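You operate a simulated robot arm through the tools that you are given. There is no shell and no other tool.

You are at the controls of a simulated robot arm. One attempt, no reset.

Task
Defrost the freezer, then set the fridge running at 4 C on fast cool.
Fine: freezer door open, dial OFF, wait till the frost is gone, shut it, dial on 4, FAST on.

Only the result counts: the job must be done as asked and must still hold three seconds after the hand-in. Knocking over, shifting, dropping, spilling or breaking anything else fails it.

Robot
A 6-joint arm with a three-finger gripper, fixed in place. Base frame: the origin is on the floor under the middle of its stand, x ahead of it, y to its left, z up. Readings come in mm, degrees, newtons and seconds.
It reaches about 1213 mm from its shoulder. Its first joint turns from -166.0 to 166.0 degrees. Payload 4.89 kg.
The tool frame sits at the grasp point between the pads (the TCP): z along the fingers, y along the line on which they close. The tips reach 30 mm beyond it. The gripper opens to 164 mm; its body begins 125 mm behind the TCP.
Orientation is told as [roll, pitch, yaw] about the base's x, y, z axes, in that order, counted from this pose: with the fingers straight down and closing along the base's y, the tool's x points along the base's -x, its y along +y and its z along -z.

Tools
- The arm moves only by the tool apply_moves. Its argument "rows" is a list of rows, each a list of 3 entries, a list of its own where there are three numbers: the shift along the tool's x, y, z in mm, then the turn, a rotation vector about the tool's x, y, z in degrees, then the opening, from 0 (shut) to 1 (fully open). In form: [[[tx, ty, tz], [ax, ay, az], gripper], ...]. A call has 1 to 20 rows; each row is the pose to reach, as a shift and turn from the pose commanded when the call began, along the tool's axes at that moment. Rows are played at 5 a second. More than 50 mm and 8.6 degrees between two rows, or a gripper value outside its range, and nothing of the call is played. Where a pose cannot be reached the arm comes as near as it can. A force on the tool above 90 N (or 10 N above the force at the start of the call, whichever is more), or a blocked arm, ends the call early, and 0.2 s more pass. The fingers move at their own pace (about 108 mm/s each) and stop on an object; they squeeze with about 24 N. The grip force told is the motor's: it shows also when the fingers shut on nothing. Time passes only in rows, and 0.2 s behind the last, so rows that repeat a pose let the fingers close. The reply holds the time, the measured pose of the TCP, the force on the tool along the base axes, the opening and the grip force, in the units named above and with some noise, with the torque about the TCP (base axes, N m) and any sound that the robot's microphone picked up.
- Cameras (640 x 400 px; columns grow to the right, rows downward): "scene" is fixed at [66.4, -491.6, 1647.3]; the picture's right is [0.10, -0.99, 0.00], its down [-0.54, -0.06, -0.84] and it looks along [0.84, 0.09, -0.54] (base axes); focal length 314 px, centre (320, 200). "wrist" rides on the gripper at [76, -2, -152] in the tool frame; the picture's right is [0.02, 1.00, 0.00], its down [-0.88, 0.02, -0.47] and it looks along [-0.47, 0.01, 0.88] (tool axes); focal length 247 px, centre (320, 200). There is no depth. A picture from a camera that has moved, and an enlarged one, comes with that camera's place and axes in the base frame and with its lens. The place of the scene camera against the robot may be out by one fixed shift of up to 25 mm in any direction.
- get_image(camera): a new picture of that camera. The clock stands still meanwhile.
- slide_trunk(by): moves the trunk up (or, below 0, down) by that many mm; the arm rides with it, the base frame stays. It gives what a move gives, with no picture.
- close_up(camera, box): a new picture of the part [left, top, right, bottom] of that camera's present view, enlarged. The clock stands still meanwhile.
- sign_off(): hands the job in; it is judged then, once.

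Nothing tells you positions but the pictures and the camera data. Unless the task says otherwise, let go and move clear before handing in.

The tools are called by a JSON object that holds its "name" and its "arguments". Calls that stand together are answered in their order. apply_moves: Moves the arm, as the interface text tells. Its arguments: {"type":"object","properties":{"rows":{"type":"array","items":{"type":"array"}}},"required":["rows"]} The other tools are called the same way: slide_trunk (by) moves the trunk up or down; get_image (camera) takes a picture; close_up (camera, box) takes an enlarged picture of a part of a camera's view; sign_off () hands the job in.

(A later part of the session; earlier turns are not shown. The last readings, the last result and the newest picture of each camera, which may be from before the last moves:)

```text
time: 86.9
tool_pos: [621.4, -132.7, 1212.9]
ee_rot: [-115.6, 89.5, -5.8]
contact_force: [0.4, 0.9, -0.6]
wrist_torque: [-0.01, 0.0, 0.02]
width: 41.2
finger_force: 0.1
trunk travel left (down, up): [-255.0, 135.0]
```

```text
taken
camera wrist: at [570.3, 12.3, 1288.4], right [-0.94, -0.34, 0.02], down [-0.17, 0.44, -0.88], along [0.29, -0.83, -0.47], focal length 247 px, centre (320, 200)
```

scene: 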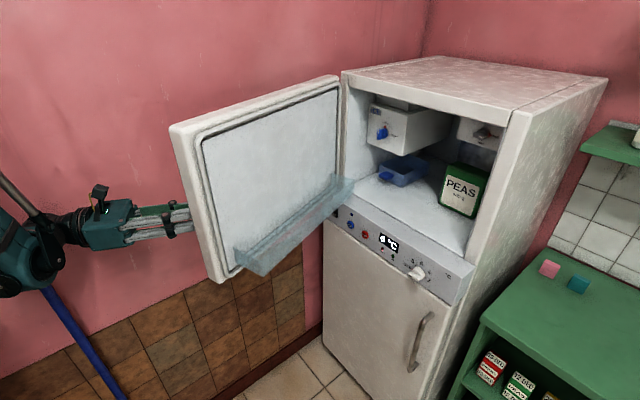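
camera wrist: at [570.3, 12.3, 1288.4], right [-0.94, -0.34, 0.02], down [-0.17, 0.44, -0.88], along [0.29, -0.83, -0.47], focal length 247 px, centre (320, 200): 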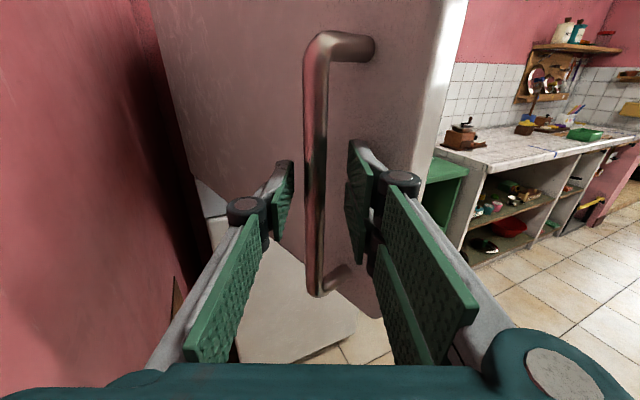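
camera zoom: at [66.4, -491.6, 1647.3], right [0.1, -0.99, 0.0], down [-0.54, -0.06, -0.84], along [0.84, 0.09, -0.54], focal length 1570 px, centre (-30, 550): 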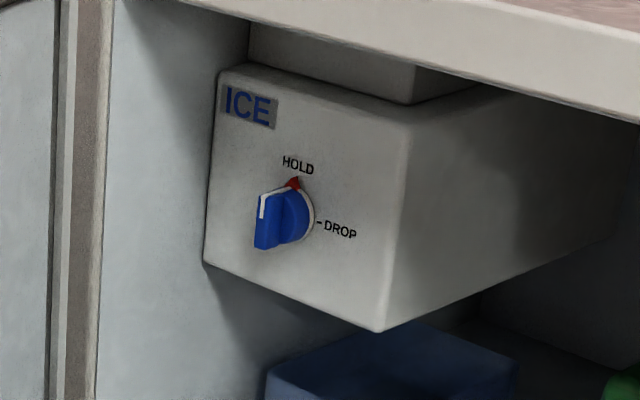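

The OK lamp has gone out, which fits the cooling being off. I'll wait more and compare the same enlarged patches of the freezer interior.

{"name": "apply_moves", "arguments": {"rows": [[[0, 0, 0], [0, 0, 0], 0.25], [[0, 0, 0], [0, 0, 0], 0.25], [[0, 0, 0], [0, 0, 0], 0.25], [[0, 0, 0], [0, 0, 0], 0.25], [[0, 0, 0], [0, 0, 0], 0.25], [[0, 0, 0], [0, 0, 0], 0.25], [[0, 0, 0], [0, 0, 0], 0.25], [[0, 0, 0], [0, 0, 0], 0.25], [[0, 0, 0], [0, 0, 0], 0.25], [[0, 0, 0], [0, 0, 0], 0.25], [[0, 0, 0], [0, 0, 0], 0.25], [[0, 0, 0], [0, 0, 0], 0.25], [[0, 0, 0], [0, 0, 0], 0.25], [[0, 0, 0], [0, 0, 0], 0.25], [[0, 0, 0], [0, 0, 0], 0.25], [[0, 0, 0], [0, 0, 0], 0.25], [[0, 0, 0], [0, 0, 0], 0.25], [[0, 0, 0], [0, 0, 0], 0.25], [[0, 0, 0], [0, 0, 0], 0.25], [[0, 0, 0], [0, 0, 0], 0.25]]}}

{"name": "apply_moves", "arguments": {"rows": [[[0, 0, 0], [0, 0, 0], 0.25], [[0, 0, 0], [0, 0, 0], 0.25], [[0, 0, 0], [0, 0, 0], 0.25], [[0, 0, 0], [0, 0, 0], 0.25], [[0, 0, 0], [0, 0, 0], 0.25], [[0, 0, 0], [0, 0, 0], 0.25], [[0, 0, 0], [0, 0, 0], 0.25], [[0, 0, 0], [0, 0, 0], 0.25], [[0, 0, 0], [0, 0, 0], 0.25], [[0, 0, 0], [0, 0, 0], 0.25], [[0, 0, 0], [0, 0, 0], 0.25], [[0, 0, 0], [0, 0, 0], 0.25], [[0, 0, 0], [0, 0, 0], 0.25], [[0, 0, 0], [0, 0, 0], 0.25], [[0, 0, 0], [0, 0, 0], 0.25], [[0, 0, 0], [0, 0, 0], 0.25], [[0, 0, 0], [0, 0, 0], 0.25], [[0, 0, 0], [0, 0, 0], 0.25], [[0, 0, 0], [0, 0, 0], 0.25], [[0, 0, 0], [0, 0, 0], 0.25]]}}

{"name": "apply_moves", "arguments": {"rows": [[[0, 0, 0], [0, 0, 0], 0.25], [[0, 0, 0], [0, 0, 0], 0.25], [[0, 0, 0], [0, 0, 0], 0.25], [[0, 0, 0], [0, 0, 0], 0.25], [[0, 0, 0], [0, 0, 0], 0.25], [[0, 0, 0], [0, 0, 0], 0.25], [[0, 0, 0], [0, 0, 0], 0.25], [[0, 0, 0], [0, 0, 0], 0.25], [[0, 0, 0], [0, 0, 0], 0.25], [[0, 0, 0], [0, 0, 0], 0.25], [[0, 0, 0], [0, 0, 0], 0.25], [[0, 0, 0], [0, 0, 0], 0.25], [[0, 0, 0], [0, 0, 0], 0.25], [[0, 0, 0], [0, 0, 0], 0.25], [[0, 0, 0], [0, 0, 0], 0.25], [[0, 0, 0], [0, 0, 0], 0.25], [[0, 0, 0], [0, 0, 0], 0.25], [[0, 0, 0], [0, 0, 0], 0.25], [[0, 0, 0], [0, 0, 0], 0.25], [[0, 0, 0], [0, 0, 0], 0.25]]}}

{"name": "close_up", "arguments": {"camera": "scene", "box": [365, 150, 480, 230]}}

{"name": "close_up", "arguments": {"camera": "scene", "box": [335, 85, 525, 255]}}

{"name": "close_up", "arguments": {"camera": "scene", "box": [440, 105, 520, 175]}}

```text
time: 91.1
tool_pos: [619.4, -131.0, 1212.4]
ee_rot: [-117.4, 89.6, -7.6]
contact_force: [0.7, 0.8, -0.6]
wrist_torque: [-0.01, -0.02, 0.01]
width: 41.0
finger_force: 0.1
trunk travel left (down, up): [-255.0, 135.0]
```

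```text
time: 95.3
tool_pos: [620.2, -131.7, 1213.8]
ee_rot: [-118.7, 89.7, -8.9]
contact_force: [-0.2, 0.8, 0.3]
wrist_torque: [0.03, 0.04, -0.02]
width: 41.0
finger_force: 0.0
trunk travel left (down, up): [-255.0, 135.0]
```

```text
time: 99.5
tool_pos: [619.4, -131.7, 1213.7]
ee_rot: [-119.7, 89.6, -9.7]
contact_force: [0.5, -0.1, 0.2]
wrist_torque: [-0.01, -0.02, -0.01]
width: 40.9
finger_force: 0.1
trunk travel left (down, up): [-255.0, 135.0]
```

```text
5.00 times, centred on (422, 190) of scene
camera zoom: at [66.4, -491.6, 1647.3], right [0.1, -0.99, 0.0], down [-0.54, -0.06, -0.84], along [0.84, 0.09, -0.54], focal length 1570 px, centre (-192, 250)
```

zoom: 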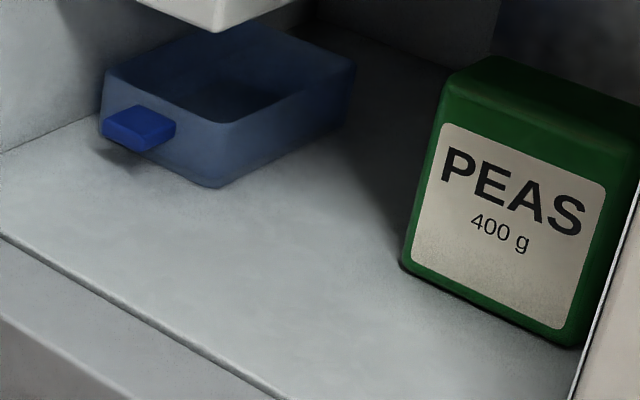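

```text
2.35 times, centred on (430, 170) of scene
camera zoom: at [66.4, -491.6, 1647.3], right [0.1, -0.99, 0.0], down [-0.54, -0.06, -0.84], along [0.84, 0.09, -0.54], focal length 739 px, centre (61, 271)
```

zoom: 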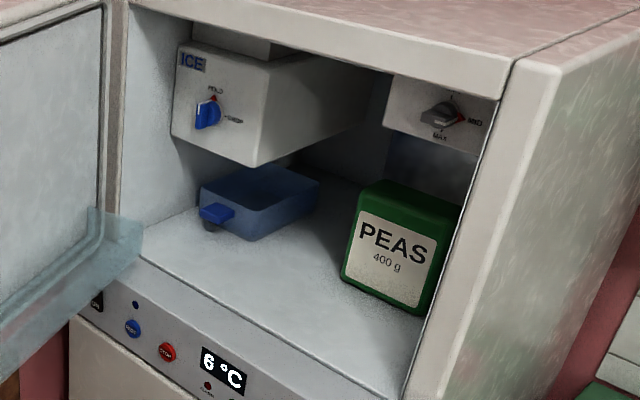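

```text
5.71 times, centred on (480, 140) of scene
camera zoom: at [66.4, -491.6, 1647.3], right [0.1, -0.99, 0.0], down [-0.54, -0.06, -0.84], along [0.84, 0.09, -0.54], focal length 1795 px, centre (-594, 543)
```

zoom: 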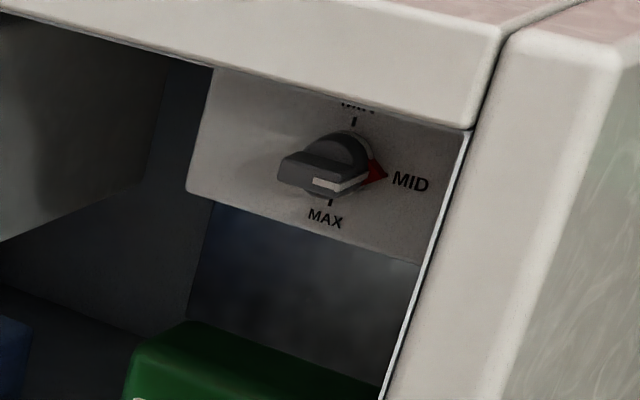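

The back wall behind the peas looks different from before: it was plain pale grey and now it's darker and shiny, as if frost has cleared. I'll look more closely at the rear surfaces.

{"name": "close_up", "arguments": {"camera": "scene", "box": [415, 125, 495, 175]}}

{"name": "close_up", "arguments": {"camera": "scene", "box": [340, 85, 420, 135]}}

{"name": "close_up", "arguments": {"camera": "scene", "box": [180, 80, 360, 280]}}

```text
8.00 times, centred on (455, 150) of scene
camera zoom: at [66.4, -491.6, 1647.3], right [0.1, -0.99, 0.0], down [-0.54, -0.06, -0.84], along [0.84, 0.09, -0.54], focal length 2512 px, centre (-760, 600)
```

zoom: 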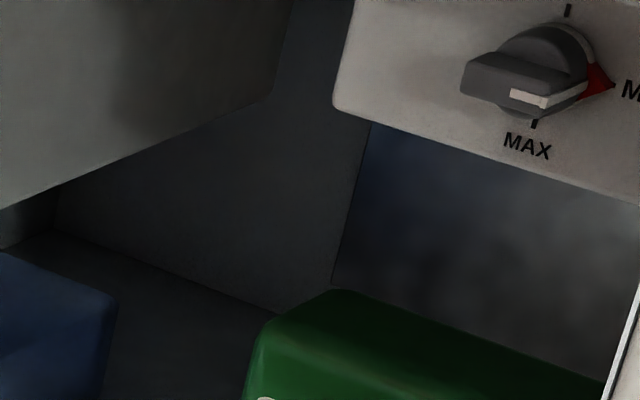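

```text
8.00 times, centred on (380, 110) of scene
camera zoom: at [66.4, -491.6, 1647.3], right [0.1, -0.99, 0.0], down [-0.54, -0.06, -0.84], along [0.84, 0.09, -0.54], focal length 2512 px, centre (-160, 920)
```

zoom: 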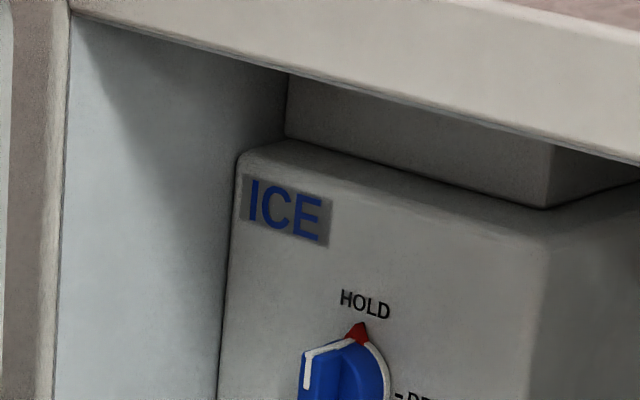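

```text
2.00 times, centred on (270, 180) of scene
camera zoom: at [66.4, -491.6, 1647.3], right [0.1, -0.99, 0.0], down [-0.54, -0.06, -0.84], along [0.84, 0.09, -0.54], focal length 628 px, centre (420, 240)
```

zoom: 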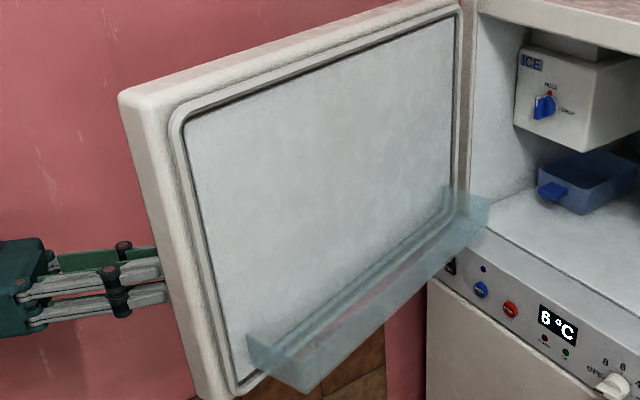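

{"name": "apply_moves", "arguments": {"rows": [[[0, 0, 0], [0, 0, 0], 0.25], [[0, 0, 0], [0, 0, 0], 0.25], [[0, 0, 0], [0, 0, 0], 0.25], [[0, 0, 0], [0, 0, 0], 0.25], [[0, 0, 0], [0, 0, 0], 0.25], [[0, 0, 0], [0, 0, 0], 0.25], [[0, 0, 0], [0, 0, 0], 0.25], [[0, 0, 0], [0, 0, 0], 0.25], [[0, 0, 0], [0, 0, 0], 0.25], [[0, 0, 0], [0, 0, 0], 0.25], [[0, 0, 0], [0, 0, 0], 0.25], [[0, 0, 0], [0, 0, 0], 0.25], [[0, 0, 0], [0, 0, 0], 0.25], [[0, 0, 0], [0, 0, 0], 0.25], [[0, 0, 0], [0, 0, 0], 0.25], [[0, 0, 0], [0, 0, 0], 0.25], [[0, 0, 0], [0, 0, 0], 0.25], [[0, 0, 0], [0, 0, 0], 0.25], [[0, 0, 0], [0, 0, 0], 0.25], [[0, 0, 0], [0, 0, 0], 0.25]]}}

{"name": "apply_moves", "arguments": {"rows": [[[0, 0, 0], [0, 0, 0], 0.25], [[0, 0, 0], [0, 0, 0], 0.25], [[0, 0, 0], [0, 0, 0], 0.25], [[0, 0, 0], [0, 0, 0], 0.25], [[0, 0, 0], [0, 0, 0], 0.25], [[0, 0, 0], [0, 0, 0], 0.25], [[0, 0, 0], [0, 0, 0], 0.25], [[0, 0, 0], [0, 0, 0], 0.25], [[0, 0, 0], [0, 0, 0], 0.25], [[0, 0, 0], [0, 0, 0], 0.25], [[0, 0, 0], [0, 0, 0], 0.25], [[0, 0, 0], [0, 0, 0], 0.25], [[0, 0, 0], [0, 0, 0], 0.25], [[0, 0, 0], [0, 0, 0], 0.25], [[0, 0, 0], [0, 0, 0], 0.25], [[0, 0, 0], [0, 0, 0], 0.25], [[0, 0, 0], [0, 0, 0], 0.25], [[0, 0, 0], [0, 0, 0], 0.25], [[0, 0, 0], [0, 0, 0], 0.25], [[0, 0, 0], [0, 0, 0], 0.25]]}}

{"name": "close_up", "arguments": {"camera": "scene", "box": [415, 125, 495, 175]}}

{"name": "get_image", "arguments": {"camera": "scene"}}

```text
time: 103.7
tool_pos: [619.9, -131.6, 1213.4]
ee_rot: [-120.3, 89.5, -10.4]
contact_force: [0.2, 0.1, 0.2]
wrist_torque: [-0.01, 0.0, 0.01]
width: 40.9
finger_force: 0.0
trunk travel left (down, up): [-255.0, 135.0]
```

```text
time: 107.9
tool_pos: [618.5, -131.7, 1213.6]
ee_rot: [-120.7, 89.6, -10.8]
contact_force: [-0.2, -0.7, -0.1]
wrist_torque: [0.01, 0.03, 0.02]
width: 41.1
finger_force: 0.1
trunk travel left (down, up): [-255.0, 135.0]
```

```text
8.00 times, centred on (455, 150) of scene
camera zoom: at [66.4, -491.6, 1647.3], right [0.1, -0.99, 0.0], down [-0.54, -0.06, -0.84], along [0.84, 0.09, -0.54], focal length 2512 px, centre (-760, 600)
```

zoom: 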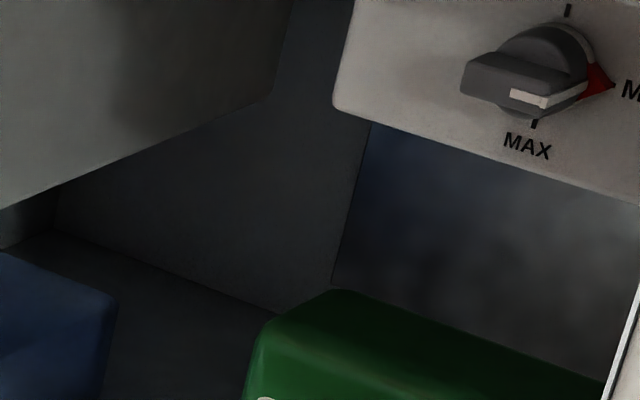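

```text
taken
```

scene: 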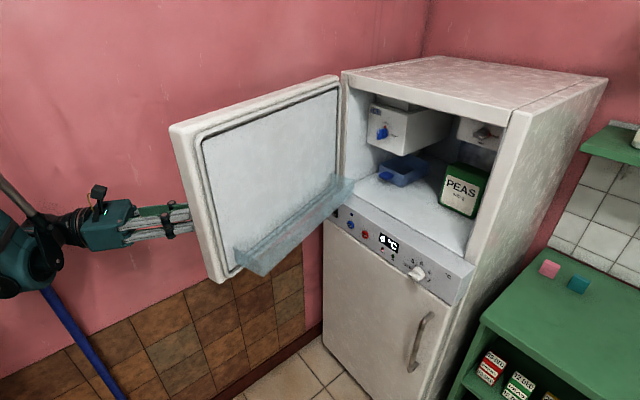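

The rear plate has stayed clear and shiny between the last two checks, so the frost looks gone. Before closing, I'll take one more look at the whole interior at high zoom, and check the handle position between the fingers.

{"name": "close_up", "arguments": {"camera": "wrist", "box": [230, 20, 430, 320]}}

{"name": "close_up", "arguments": {"camera": "scene", "box": [360, 110, 510, 230]}}

```text
1.33 times, centred on (330, 170) of wrist
camera zoom: at [567.6, 12.8, 1289.0], right [-0.94, -0.34, 0.01], down [-0.17, 0.44, -0.88], along [0.29, -0.83, -0.47], focal length 329 px, centre (307, 240)
```

zoom: 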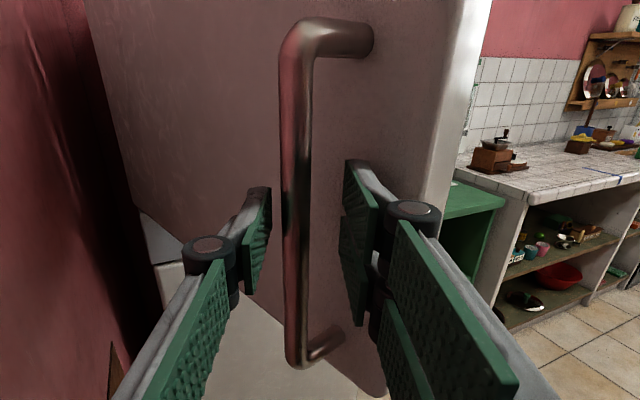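

```text
3.33 times, centred on (435, 170) of scene
camera zoom: at [66.4, -491.6, 1647.3], right [0.1, -0.99, 0.0], down [-0.54, -0.06, -0.84], along [0.84, 0.09, -0.54], focal length 1047 px, centre (-63, 300)
```

zoom: 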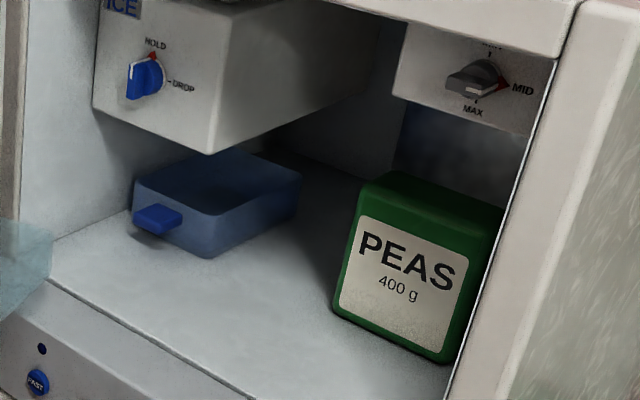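

The bar is slightly left of centre in the fingers. I'll centre on it and re-grip for closing.

{"name": "apply_moves", "arguments": {"rows": [[[0, -3, 3], [0, 0, 0], 0.25], [[0, -5, 6], [0, 0, 0], 0.25], [[0, -5, 6], [0, 0, 0], 0.15], [[0, -5, 6], [0, 0, 0], 0.08], [[0, -5, 6], [0, 0, 0], 0], [[0, -5, 6], [0, 0, 0], 0]]}}

{"name": "get_image", "arguments": {"camera": "wrist"}}

```text
time: 109.3
tool_pos: [618.4, -131.9, 1214.6]
ee_rot: [-133.4, 89.5, -23.6]
contact_force: [-0.3, 1.0, -11.6]
wrist_torque: [-0.02, 1.11, 0.07]
width: 15.2
finger_force: 45.4
trunk travel left (down, up): [-255.0, 135.0]
```

```text
taken
camera wrist: at [567.5, 12.7, 1289.5], right [-0.94, -0.34, 0.01], down [-0.17, 0.43, -0.88], along [0.3, -0.83, -0.47], focal length 247 px, centre (320, 200)
```

wrist: 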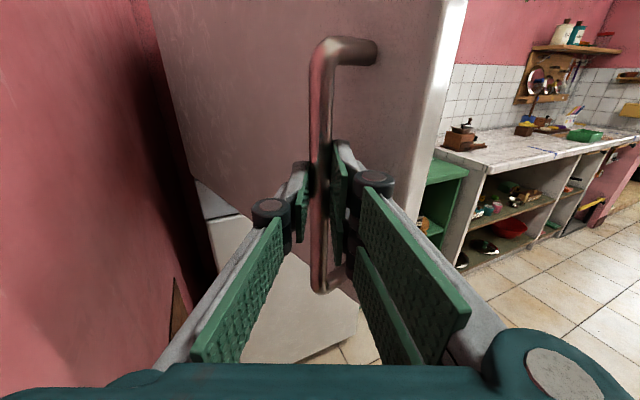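

The arm did not follow that small shift, so something may be holding one of its links. I'll inspect the arm, wall and broom on the left.

{"name": "close_up", "arguments": {"camera": "scene", "box": [0, 120, 220, 400]}}

{"name": "get_image", "arguments": {"camera": "scene"}}

```text
1.43 times, centred on (110, 260) of scene
camera zoom: at [66.4, -491.6, 1647.3], right [0.1, -0.99, 0.0], down [-0.54, -0.06, -0.84], along [0.84, 0.09, -0.54], focal length 449 px, centre (620, 114)
```

zoom: 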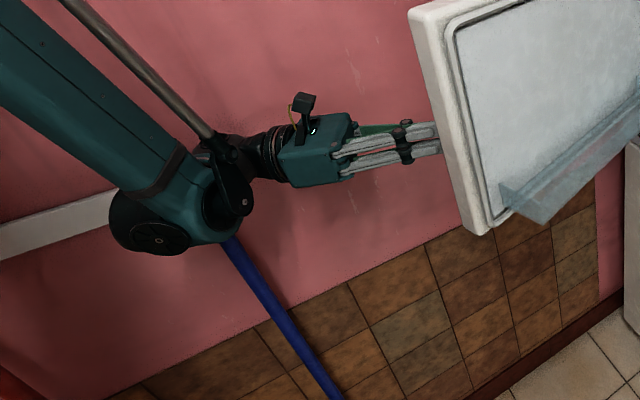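

```text
taken
```

scene: 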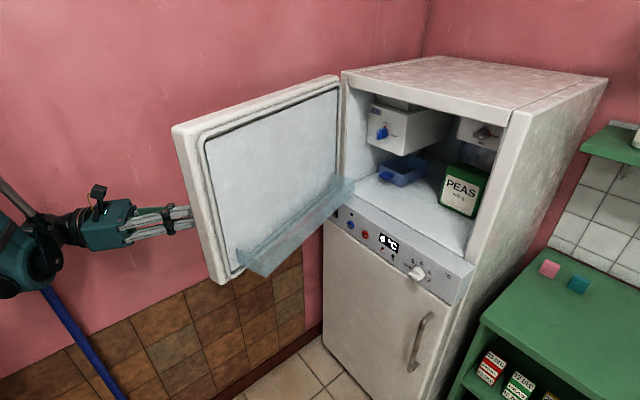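

The wrist link seems to be resting against the wall or rail near the broom hook, which would explain the slow drift. The broom still looks in place. I'll loosen the grip to a cage, move away from the wall in the closing direction, then re-check.

{"name": "apply_moves", "arguments": {"rows": [[[0, 0, 0], [0, 0, 0], 0.3], [[0, 0, 0], [0, 0, 0], 0.3], [[0, 8, 4], [0, 0, 0], 0.3], [[0, 16, 9], [0, 0, 0], 0.3], [[0, 24, 15], [0, 0, 0], 0.3], [[0, 34, 22], [0, 0, 0], 0.3]]}}

{"name": "get_image", "arguments": {"camera": "scene"}}

{"name": "get_image", "arguments": {"camera": "wrist"}}

```text
time: 110.7
tool_pos: [609.0, -164.9, 1201.4]
ee_rot: [163.6, 89.6, -86.6]
contact_force: [-0.2, 0.2, -0.6]
wrist_torque: [0.04, 0.03, 0.04]
width: 49.3
finger_force: 0.0
trunk travel left (down, up): [-255.0, 135.0]
```

```text
taken
```

scene: 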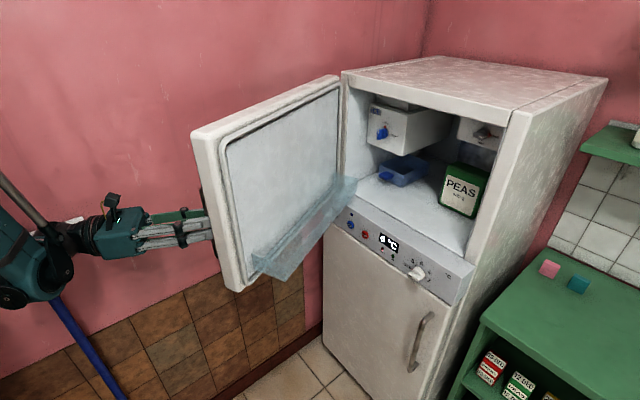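

```text
taken
camera wrist: at [557.9, -19.7, 1277.4], right [-0.94, -0.34, 0.02], down [-0.18, 0.43, -0.88], along [0.29, -0.84, -0.47], focal length 247 px, centre (320, 200)
```

wrist: 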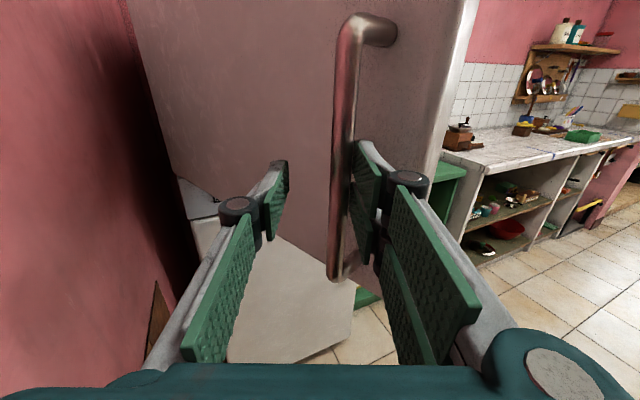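

The arm is free of the wall now and the broom still hangs as before. I'll re-grip the bar and close the door along the arc.

{"name": "apply_moves", "arguments": {"rows": [[[0, 5, 3], [0, 0, 0], 0.2], [[0, 5, 3], [0, 0, 0], 0.1], [[0, 5, 3], [0, 0, 0], 0], [[0, 5, 3], [0, 0, 0], 0], [[0, 5, 3], [0, 0, 0], 0]]}}

{"name": "get_image", "arguments": {"camera": "wrist"}}

{"name": "close_up", "arguments": {"camera": "scene", "box": [0, 120, 220, 400]}}

```text
time: 111.9
tool_pos: [605.4, -169.2, 1206.0]
ee_rot: [92.4, 90.0, -157.9]
contact_force: [-23.9, 12.9, -12.4]
wrist_torque: [-0.27, -0.25, -0.24]
width: 14.8
finger_force: 44.7
out of reach, approached as far as the arm can: row 1, 2, 3, 4, 5
trunk travel left (down, up): [-255.0, 135.0]
```

```text
taken
camera wrist: at [555.3, -24.2, 1283.0], right [-0.94, -0.34, 0.02], down [-0.18, 0.44, -0.88], along [0.29, -0.83, -0.47], focal length 247 px, centre (320, 200)
```

wrist: 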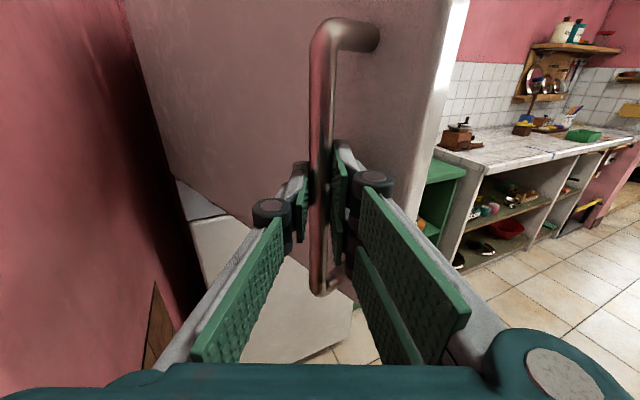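

```text
1.43 times, centred on (110, 260) of scene
camera zoom: at [66.4, -491.6, 1647.3], right [0.1, -0.99, 0.0], down [-0.54, -0.06, -0.84], along [0.84, 0.09, -0.54], focal length 449 px, centre (620, 114)
```

zoom: 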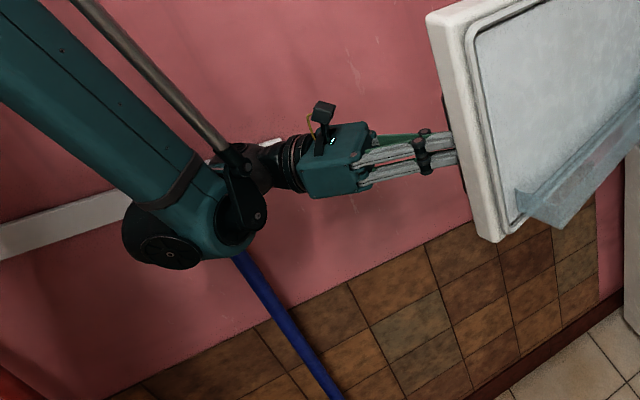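

The arm was at the edge of its joint range there, not pushing on anything. Now I'll swing the door closed along the fitted arc, first part.

{"name": "apply_moves", "arguments": {"rows": [[[0, 11, 11], [0, 0, 0], 0], [[0, 22.6, 22.5], [0, 0, 0], 0], [[0, 35, 35.2], [0, 0, 0], 0], [[0, 47.4, 48.2], [0, 0, 0], 0], [[0, 59, 61.8], [0, 0, 0], 0], [[0, 70.3, 75.6], [0, 0, 0], 0]]}}

```text
time: 113.3
tool_pos: [573.3, -262.2, 1225.9]
ee_rot: [89.4, 90.0, -160.8]
contact_force: [-29.1, 10.0, -35.6]
wrist_torque: [0.11, -0.19, 0.06]
width: 14.3
finger_force: 44.8
out of reach, approached as far as the arm can: row 1, 2, 3, 4, 5, 6
trunk travel left (down, up): [-255.0, 135.0]
```

{"name": "apply_moves", "arguments": {"rows": [[[0, 12, 13.5], [0, 0, 0], 0], [[0, 22.7, 27.4], [0, 0, 0], 0], [[0, 32, 42], [0, 0, 0], 0], [[0, 41.7, 57.2], [0, 0, 0], 0], [[0, 50, 72.7], [0, 0, 0], 0], [[0, 58.5, 88.4], [0, 0, 0], 0]]}}

{"name": "get_image", "arguments": {"camera": "scene"}}

{"name": "get_image", "arguments": {"camera": "wrist"}}

```text
time: 114.7
tool_pos: [550.2, -365.0, 1233.0]
ee_rot: [142.0, 89.9, -108.3]
contact_force: [-37.1, 4.7, -14.2]
wrist_torque: [-0.05, -0.23, 0.1]
width: 14.3
finger_force: 44.6
out of reach, approached as far as the arm can: row 2, 3, 4, 5, 6
trunk travel left (down, up): [-255.0, 135.0]
```

```text
taken
```

scene: 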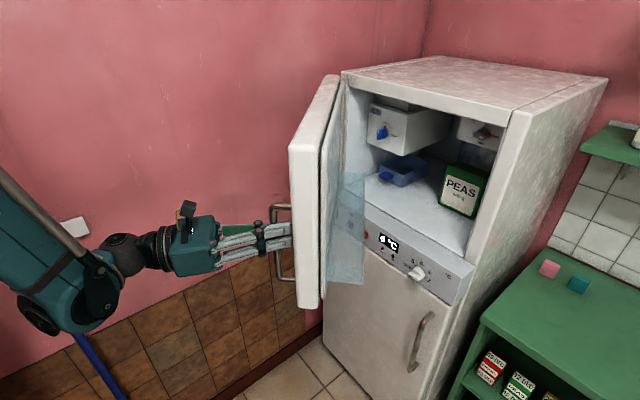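

```text
taken
camera wrist: at [499.7, -221.1, 1309.3], right [-0.94, -0.34, 0.02], down [-0.18, 0.44, -0.88], along [0.29, -0.83, -0.47], focal length 247 px, centre (320, 200)
```

wrist: 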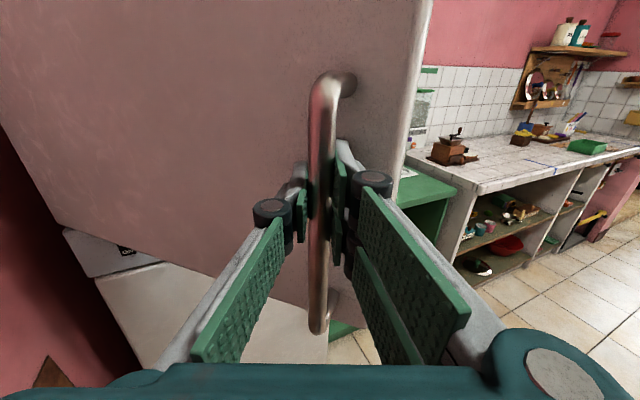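

The door follows well, at about 43 degrees. Continuing towards closed while gradually squaring the gripper.

{"name": "apply_moves", "arguments": {"rows": [[[0, 9.7, 15], [0.8, 0, 0], 0], [[0, 16.9, 31.1], [1.6, 0, 0], 0], [[0, 23.3, 47.6], [2.4, 0, 0], 0], [[0, 29.4, 64.3], [3.2, 0, 0], 0], [[0, 34.5, 81.1], [4, 0, 0], 0], [[0, 39.4, 98.2], [4.8, 0, 0], 0], [[0, 43.4, 115.4], [5.6, 0, 0], 0], [[0, 47.1, 132.8], [6.4, 0, 0], 0], [[0, 49.8, 150.2], [7.2, 0, 0], 0], [[0, 52.2, 167.8], [8, 0, 0], 0]]}}

{"name": "get_image", "arguments": {"camera": "scene"}}

{"name": "get_image", "arguments": {"camera": "wrist"}}

```text
time: 116.9
tool_pos: [558.2, -544.2, 1232.7]
ee_rot: [-175.1, 89.8, -57.2]
contact_force: [-31.6, -6.9, -23.0]
wrist_torque: [0.32, 0.15, 0.3]
width: 13.5
finger_force: 44.8
trunk travel left (down, up): [-255.0, 135.0]
```

```text
taken
```

scene: 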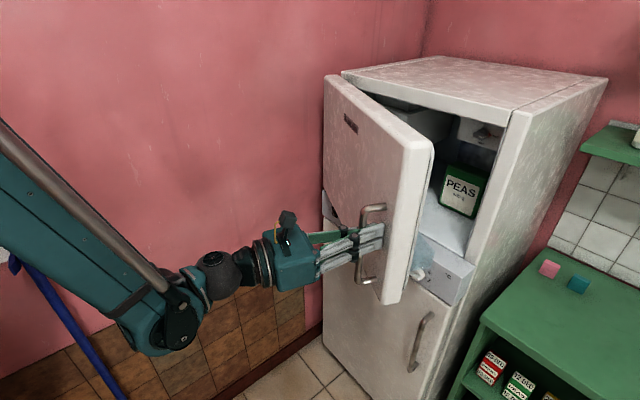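

```text
taken
camera wrist: at [487.9, -407.6, 1309.0], right [-0.88, -0.47, 0.02], down [-0.24, 0.41, -0.88], along [0.4, -0.79, -0.47], focal length 247 px, centre (320, 200)
```

wrist: 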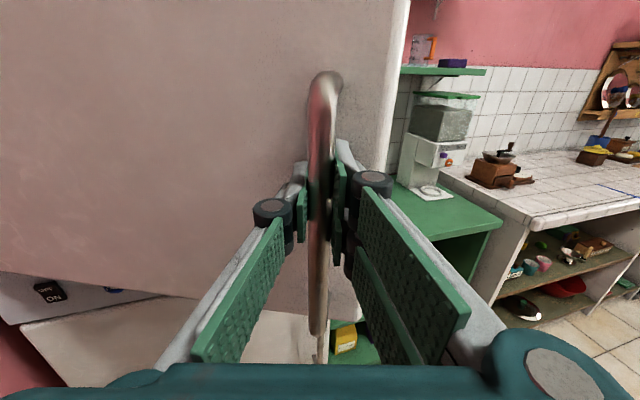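

Door at about 22 degrees. Bringing it in to a few degrees from shut and squaring up.

{"name": "apply_moves", "arguments": {"rows": [[[0, 5, 13.4], [1.2, 0, 0], 0], [[0, 8, 26.8], [2.4, 0, 0], 0], [[0, 10.5, 40], [3.7, 0, 0], 0], [[0, 12.7, 53], [5, 0, 0], 0], [[0, 14.5, 66.2], [6.3, 0, 0], 0], [[0, 15.9, 79.4], [7.6, 0, 0], 0], [[0, 17, 92.6], [8.9, 0, 0], 0], [[0, 17.7, 105.9], [10.2, 0, 0], 0], [[0, 18, 119.2], [11.5, 0, 0], 0], [[0, 18.1, 132.5], [12.8, 0, 0], 0]]}}

{"name": "get_image", "arguments": {"camera": "scene"}}

```text
time: 119.1
tool_pos: [604.9, -668.4, 1232.7]
ee_rot: [104.5, 89.9, -124.9]
contact_force: [-1.2, -2.1, -5.0]
wrist_torque: [-0.31, -0.46, -0.08]
width: 13.9
finger_force: 45.0
trunk travel left (down, up): [-255.0, 135.0]
```

```text
taken
```

scene: 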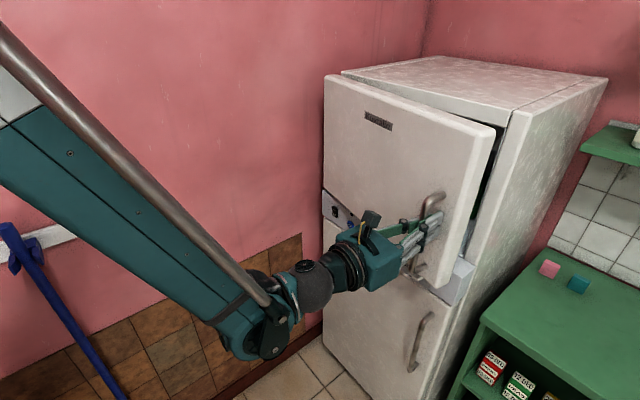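

{"name": "apply_moves", "arguments": {"rows": [[[0, 2.6, 13], [0.8, 0, 0], 0], [[0, 5.1, 26.5], [1.6, 0, 0], 0], [[0, 7, 40], [2.4, 0, 0], 0], [[0, 8.6, 52.9], [3.2, 0, 0], 0], [[0, 9.3, 59], [3.5, 0, 0], 0], [[0, 9.8, 65.2], [3.8, 0, 0], 0]]}}

{"name": "get_image", "arguments": {"camera": "scene"}}

{"name": "close_up", "arguments": {"camera": "scene", "box": [400, 60, 540, 280]}}

```text
time: 120.5
tool_pos: [640.3, -724.4, 1232.0]
ee_rot: [138.8, 89.7, -86.7]
contact_force: [0.4, 1.1, 3.1]
wrist_torque: [0.38, -0.22, 0.0]
width: 13.5
finger_force: 44.8
trunk travel left (down, up): [-255.0, 135.0]
```

```text
taken
```

scene: 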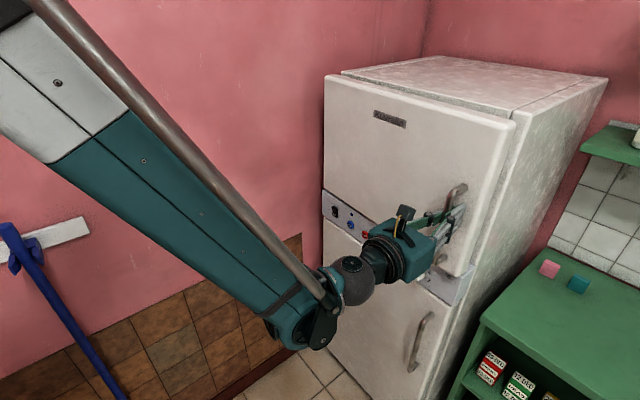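

```text
1.82 times, centred on (470, 170) of scene
camera zoom: at [66.4, -491.6, 1647.3], right [0.1, -0.99, 0.0], down [-0.54, -0.06, -0.84], along [0.84, 0.09, -0.54], focal length 571 px, centre (47, 254)
```

zoom: 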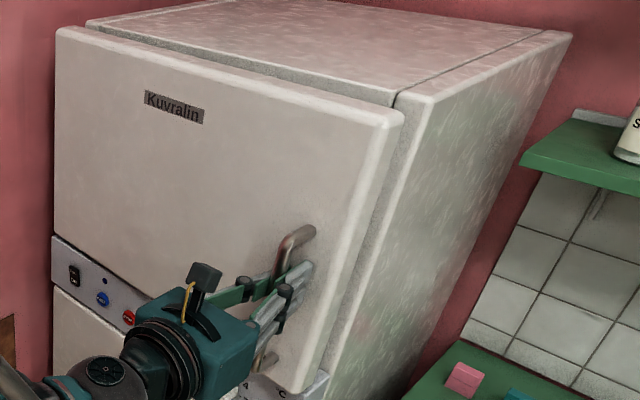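

The door is nearly shut but its corner still stands a little proud of where it began. I'll push further until it seats.

{"name": "apply_moves", "arguments": {"rows": [[[0, 0.5, 6], [0, 0, 0], 0], [[0, 1, 12], [0, 0, 0], 0], [[0, 1, 17], [0, 0, 0], 0], [[0, 1, 20], [0, 0, 0], 0]]}}

{"name": "close_up", "arguments": {"camera": "scene", "box": [310, 50, 620, 250]}}

```text
time: 121.5
tool_pos: [653.0, -740.9, 1233.4]
ee_rot: [140.9, 89.7, -84.6]
contact_force: [-9.2, -15.5, -3.6]
wrist_torque: [0.21, -0.26, 0.26]
width: 13.5
finger_force: 45.0
trunk travel left (down, up): [-255.0, 135.0]
```

```text
2.00 times, centred on (465, 150) of scene
camera zoom: at [66.4, -491.6, 1647.3], right [0.1, -0.99, 0.0], down [-0.54, -0.06, -0.84], along [0.84, 0.09, -0.54], focal length 628 px, centre (30, 300)
```

zoom: 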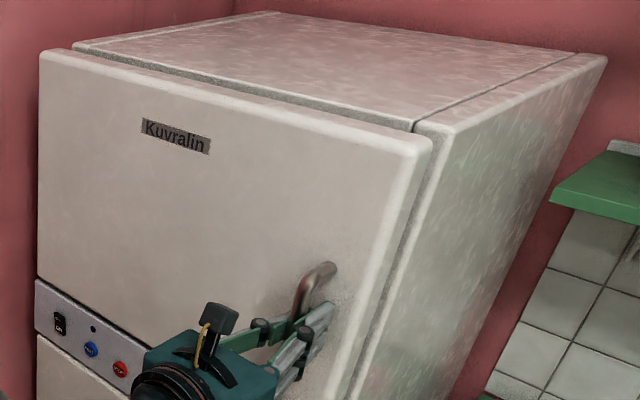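

{"name": "apply_moves", "arguments": {"rows": [[[0, 0.5, 3], [0, 0, 0], 0], [[0, 1, 6], [0, 0, 0], 0], [[0, 1, 9], [0, 0, 0], 0], [[0, 1, 9], [0, 0, 0], 0]]}}

{"name": "close_up", "arguments": {"camera": "scene", "box": [310, 50, 620, 250]}}

```text
time: 122.5
tool_pos: [656.6, -746.4, 1234.6]
ee_rot: [149.5, 89.7, -76.0]
contact_force: [-40.7, 14.8, -16.7]
wrist_torque: [0.02, -0.48, 0.32]
width: 13.4
finger_force: 45.4
trunk travel left (down, up): [-255.0, 135.0]
```

```text
2.00 times, centred on (465, 150) of scene
camera zoom: at [66.4, -491.6, 1647.3], right [0.1, -0.99, 0.0], down [-0.54, -0.06, -0.84], along [0.84, 0.09, -0.54], focal length 628 px, centre (30, 300)
```

zoom: 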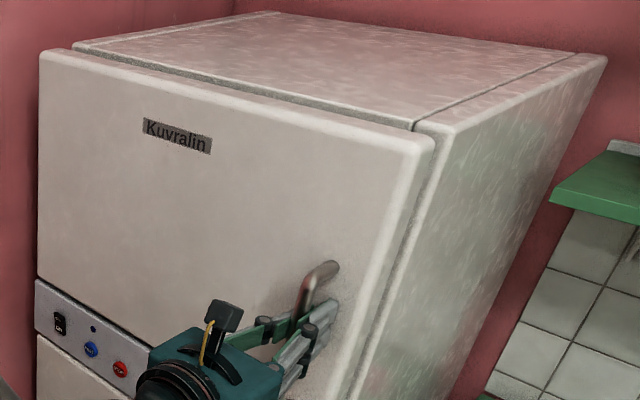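

The door is now firmly seated and matches the starting picture. I'll let go, back straight off and check that it stays shut.

{"name": "apply_moves", "arguments": {"rows": [[[0, -0.5, -2], [0, 0, 0], 0.05], [[0, -0.5, -2], [0, 0, 0], 0.3], [[0, -0.5, -2], [0, 0, 0], 0.4], [[0, -0.5, -2], [0, 0, 0], 0.4], [[0, -0.5, -20], [0, 0, 0], 0.4], [[0, -0.5, -50], [0, 0, 0], 0.4], [[0, -0.5, -90], [0, 0, 0], 0.4], [[0, -0.5, -130], [0, 0, 0], 0.4]]}}

{"name": "get_image", "arguments": {"camera": "scene"}}

{"name": "get_image", "arguments": {"camera": "wrist"}}

{"name": "close_up", "arguments": {"camera": "scene", "box": [310, 50, 620, 250]}}

```text
time: 124.3
tool_pos: [567.9, -652.7, 1232.7]
ee_rot: [134.1, 89.7, -91.6]
contact_force: [0.3, -0.8, -0.5]
wrist_torque: [-0.08, -0.07, -0.01]
width: 65.7
finger_force: 0.2
trunk travel left (down, up): [-255.0, 135.0]
```

```text
taken
```

scene: 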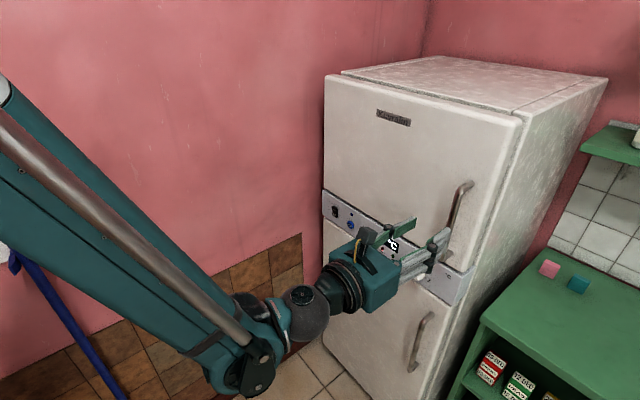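

```text
taken
camera wrist: at [462.4, -542.0, 1308.1], right [-0.71, -0.7, 0.02], down [-0.35, 0.32, -0.88], along [0.61, -0.64, -0.47], focal length 247 px, centre (320, 200)
```

wrist: 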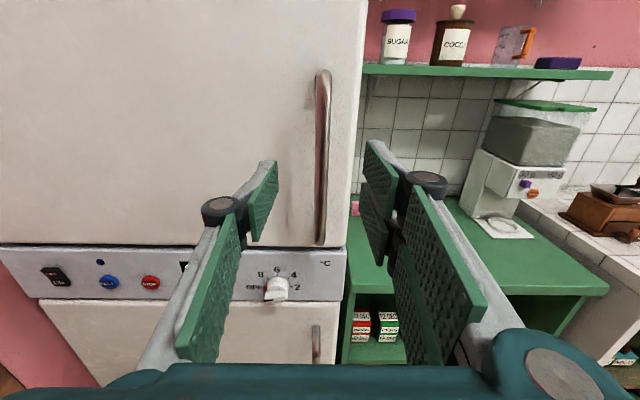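

```text
2.00 times, centred on (465, 150) of scene
camera zoom: at [66.4, -491.6, 1647.3], right [0.1, -0.99, 0.0], down [-0.54, -0.06, -0.84], along [0.84, 0.09, -0.54], focal length 628 px, centre (30, 300)
```

zoom: 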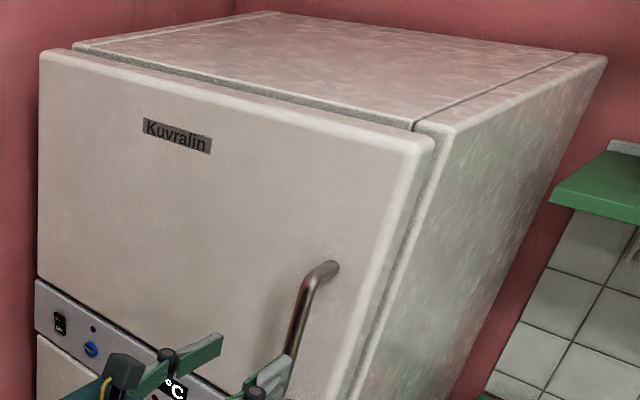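

The freezer is shut and stays shut. Now back to the dial: I'll move left in front of it, lower the trunk, and check the panel.

{"name": "apply_moves", "arguments": {"rows": [[[0, -20, -15], [0, 0, 0], 0.4], [[0, -40, -30], [0, 0, 0], 0.4], [[0, -65, -35], [0, 0, 0], 0.4], [[0, -65, -35], [0, 0, 0], 0.4]]}}

{"name": "slide_trunk", "arguments": {"by": -230}}

{"name": "get_image", "arguments": {"camera": "wrist"}}

{"name": "close_up", "arguments": {"camera": "wrist", "box": [0, 80, 440, 260]}}

```text
time: 125.3
tool_pos: [589.5, -582.1, 1232.3]
ee_rot: [133.8, 89.7, -91.8]
contact_force: [-0.5, 0.1, 0.3]
wrist_torque: [0.04, 0.04, -0.02]
width: 65.4
finger_force: 0.1
trunk travel left (down, up): [-255.0, 135.0]
```

```text
time: 127.8
tool_pos: [589.2, -583.2, 1004.9]
ee_rot: [132.4, 89.8, -93.0]
contact_force: [-0.4, -1.0, 0.3]
wrist_torque: [-0.04, 0.01, -0.01]
width: 65.5
finger_force: 0.0
trunk travel left (down, up): [-25.0, 365.0]
```

```text
taken
camera wrist: at [483.4, -472.5, 1079.1], right [-0.71, -0.7, 0.02], down [-0.35, 0.32, -0.88], along [0.61, -0.64, -0.47], focal length 247 px, centre (320, 200)
```

wrist: 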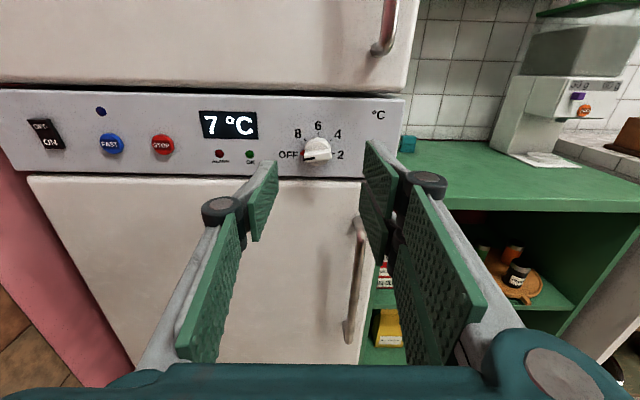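

```text
1.45 times, centred on (220, 170) of wrist
camera zoom: at [483.4, -472.5, 1079.1], right [-0.71, -0.7, 0.02], down [-0.35, 0.32, -0.88], along [0.61, -0.64, -0.47], focal length 359 px, centre (466, 244)
```

zoom: 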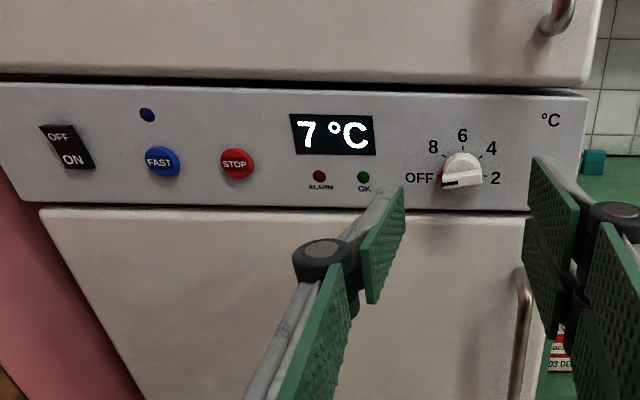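

The dial fin lies at OFF and the display reads 7 C. I'll roll to match the fin and come up to it.

{"name": "apply_moves", "arguments": {"rows": [[[-4, 0, 6], [0, 0, -8.4], 0.4], [[-8, 0, 12], [0, 0, -16.8], 0.4], [[-12, 0, 18], [0, 0, -25.2], 0.4], [[-16, -1, 24], [0, 0, -33.6], 0.4], [[-20, -1, 30], [0, 0, -42], 0.4], [[-24, -1, 36], [0, 0, -50.4], 0.4], [[-27, -1.7, 42], [0, 0, -58.8], 0.4], [[-27, -1.7, 48], [0, 0, -67.2], 0.4], [[-27, -1.7, 54], [0, 0, -75.6], 0.4], [[-27, -1.7, 60], [0, 0, -84], 0.4], [[-27, -1.7, 68], [0, 0, -92.4], 0.4], [[-27, -1.7, 76], [0, 0, -99.5], 0.4], [[-27, -1.7, 76], [0, 0, -99.5], 0.4]]}}

{"name": "get_image", "arguments": {"camera": "wrist"}}

{"name": "close_up", "arguments": {"camera": "wrist", "box": [230, 70, 420, 220]}}

```text
time: 130.6
tool_pos: [643.6, -636.8, 977.3]
ee_rot: [89.9, -9.7, -135.7]
contact_force: [0.4, 0.6, -0.5]
wrist_torque: [0.05, 0.02, 0.01]
width: 65.4
finger_force: 0.0
trunk travel left (down, up): [-25.0, 365.0]
```

```text
taken
camera wrist: at [590.7, -474.7, 962.2], right [0.14, 0.13, 0.98], down [-0.95, -0.27, 0.17], along [0.28, -0.95, 0.09], focal length 247 px, centre (320, 200)
```

wrist: 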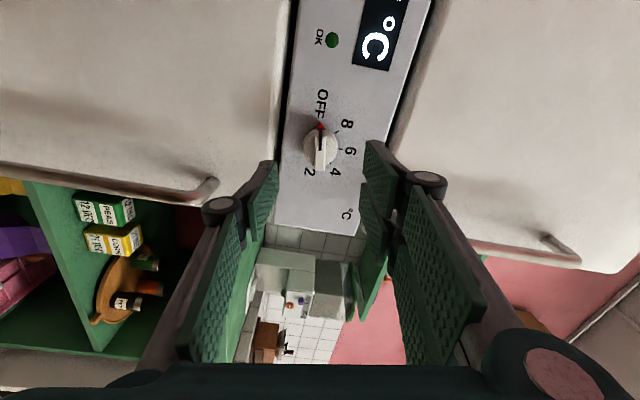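

```text
2.67 times, centred on (325, 145) of wrist
camera zoom: at [590.7, -474.7, 962.2], right [0.14, 0.13, 0.98], down [-0.95, -0.27, 0.17], along [0.28, -0.95, 0.09], focal length 659 px, centre (307, 347)
```

zoom: 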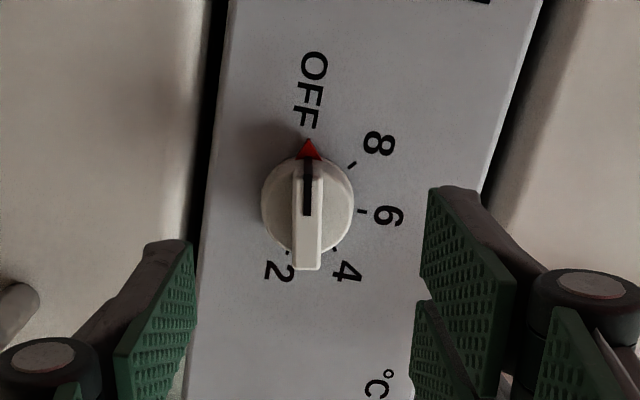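

The fin is lined up with the fingers. I'll go in with a narrower opening and close on it.

{"name": "apply_moves", "arguments": {"rows": [[[0, 0.5, 17], [0, 0, 0], 0.25], [[0, 0.5, 34], [0, 0, 0], 0.25], [[0, 0.5, 51], [0, 0, 0], 0.25], [[0, 0.5, 62], [0, 0, 0], 0.25], [[0, 0.5, 67.5], [0, 0, 0], 0.25], [[0, 0.5, 67.5], [0, 0, 0], 0.25]]}}

{"name": "close_up", "arguments": {"camera": "wrist", "box": [230, 70, 420, 220]}}

{"name": "close_up", "arguments": {"camera": "scene", "box": [360, 220, 480, 320]}}

```text
time: 131.9
tool_pos: [691.8, -684.2, 977.2]
ee_rot: [89.9, -9.7, -135.6]
contact_force: [0.1, 0.6, -0.6]
wrist_torque: [0.02, 0.04, 0.0]
width: 40.9
finger_force: 0.0
trunk travel left (down, up): [-25.0, 365.0]
```

```text
2.67 times, centred on (325, 145) of wrist
camera zoom: at [638.9, -522.5, 962.8], right [0.14, 0.13, 0.98], down [-0.95, -0.27, 0.17], along [0.28, -0.95, 0.09], focal length 659 px, centre (307, 347)
```

zoom: 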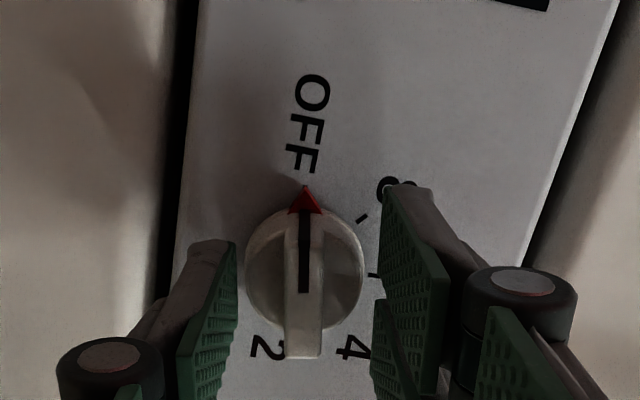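

```text
4.00 times, centred on (420, 270) of scene
camera zoom: at [66.4, -491.6, 1647.3], right [0.1, -0.99, 0.0], down [-0.54, -0.06, -0.84], along [0.84, 0.09, -0.54], focal length 1256 px, centre (-80, -80)
```

zoom: 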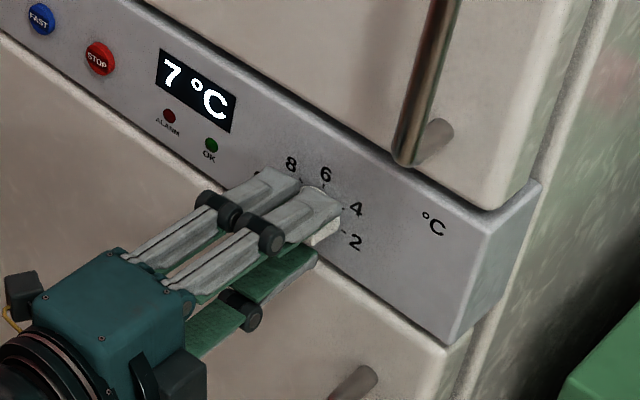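

{"name": "apply_moves", "arguments": {"rows": [[[0, 0, 0], [0, 0, 0], 0.12], [[0, 0, 0], [0, 0, 0], 0.04], [[0, 0, 0], [0, 0, 0], 0], [[0, 0, 0], [0, 0, 0], 0]]}}

```text
time: 132.9
tool_pos: [692.0, -684.2, 976.0]
ee_rot: [89.8, -9.7, -135.6]
contact_force: [-7.5, 3.2, -17.3]
wrist_torque: [0.32, 0.37, -0.1]
width: 10.8
finger_force: 44.6
trunk travel left (down, up): [-25.0, 365.0]
```

The fin is gripped. I'll turn clockwise in stages, checking side load each time.

{"name": "apply_moves", "arguments": {"rows": [[[0, -1, 0], [0, 0, 0], 0], [[0, -1, 0], [0, 0, 7], 0], [[0, -1, 0], [0, 0, 14], 0], [[0, -1, 0], [0, 0, 21], 0], [[0, -1, 0], [0, 0, 28], 0]]}}

```text
time: 134.2
tool_pos: [693.2, -683.6, 974.5]
ee_rot: [90.1, 18.4, -135.4]
contact_force: [11.0, -2.8, -1.2]
wrist_torque: [0.16, 0.17, -0.49]
width: 10.8
finger_force: 44.5
trunk travel left (down, up): [-25.0, 365.0]
```

{"name": "apply_moves", "arguments": {"rows": [[[0, 0, 0], [0, 0, 7], 0], [[0, 0, 0], [0, 0, 14], 0], [[0, 0, 0], [0, 0, 21], 0], [[0, 0, 0], [0, 0, 28], 0]]}}

{"name": "close_up", "arguments": {"camera": "wrist", "box": [230, 70, 420, 220]}}

```text
time: 135.2
tool_pos: [692.0, -685.0, 976.5]
ee_rot: [90.2, 46.3, -135.3]
contact_force: [23.8, -10.7, 7.9]
wrist_torque: [0.06, 0.11, -0.08]
width: 10.9
finger_force: 45.1
trunk travel left (down, up): [-25.0, 365.0]
```

```text
2.67 times, centred on (325, 145) of wrist
camera zoom: at [623.2, -537.7, 1029.7], right [-0.51, -0.5, 0.71], down [-0.77, -0.1, -0.63], along [0.38, -0.86, -0.33], focal length 659 px, centre (307, 347)
```

zoom: 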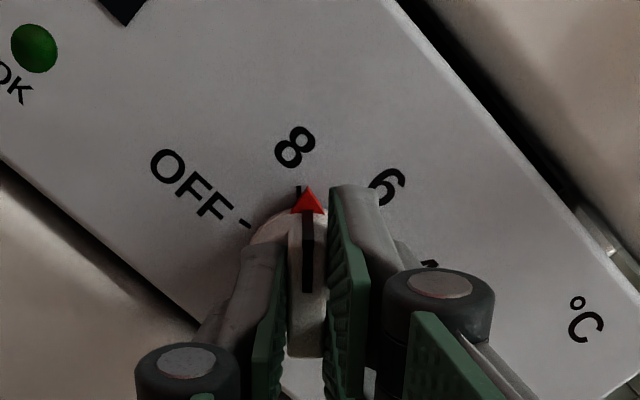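

{"name": "apply_moves", "arguments": {"rows": [[[0, 0, -0.5], [0, 0, 7], 0], [[0, 0, -0.5], [0, 0, 14], 0], [[0, 0, -0.5], [0, 0, 21], 0], [[0, 0, -0.5], [0, 0, 28], 0]]}}

```text
time: 136.2
tool_pos: [692.0, -683.6, 975.1]
ee_rot: [90.6, 74.4, -134.9]
contact_force: [26.9, -9.9, 15.9]
wrist_torque: [-0.14, -0.12, 0.29]
width: 10.8
finger_force: 44.5
trunk travel left (down, up): [-25.0, 365.0]
```

{"name": "apply_moves", "arguments": {"rows": [[[0, 0, -0.5], [0, 0, 7], 0], [[0, 0, -0.5], [0, 0, 14], 0], [[0, 0, -0.5], [0, 0, 21], 0], [[0, 0, -0.5], [0, 0, 28], 0]]}}

{"name": "close_up", "arguments": {"camera": "wrist", "box": [230, 70, 420, 220]}}

```text
time: 137.2
tool_pos: [690.5, -683.6, 975.4]
ee_rot: [-90.6, 77.6, 43.9]
contact_force: [28.1, -7.4, 0.3]
wrist_torque: [-0.01, 0.0, 0.42]
width: 11.0
finger_force: 45.5
trunk travel left (down, up): [-25.0, 365.0]
```

```text
2.67 times, centred on (325, 145) of wrist
camera zoom: at [573.5, -584.8, 1049.8], right [-0.7, -0.69, -0.19], down [-0.21, 0.46, -0.87], along [0.68, -0.56, -0.46], focal length 659 px, centre (307, 347)
```

zoom: 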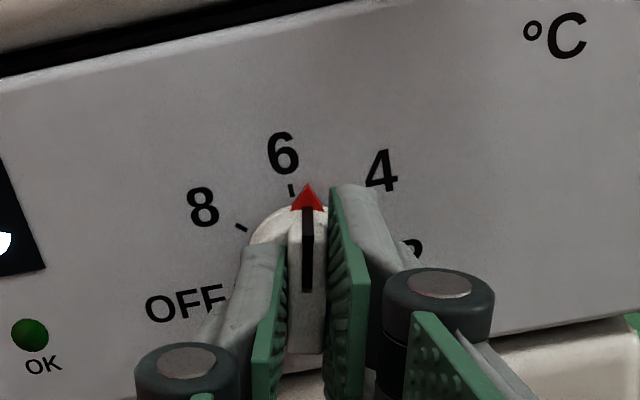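

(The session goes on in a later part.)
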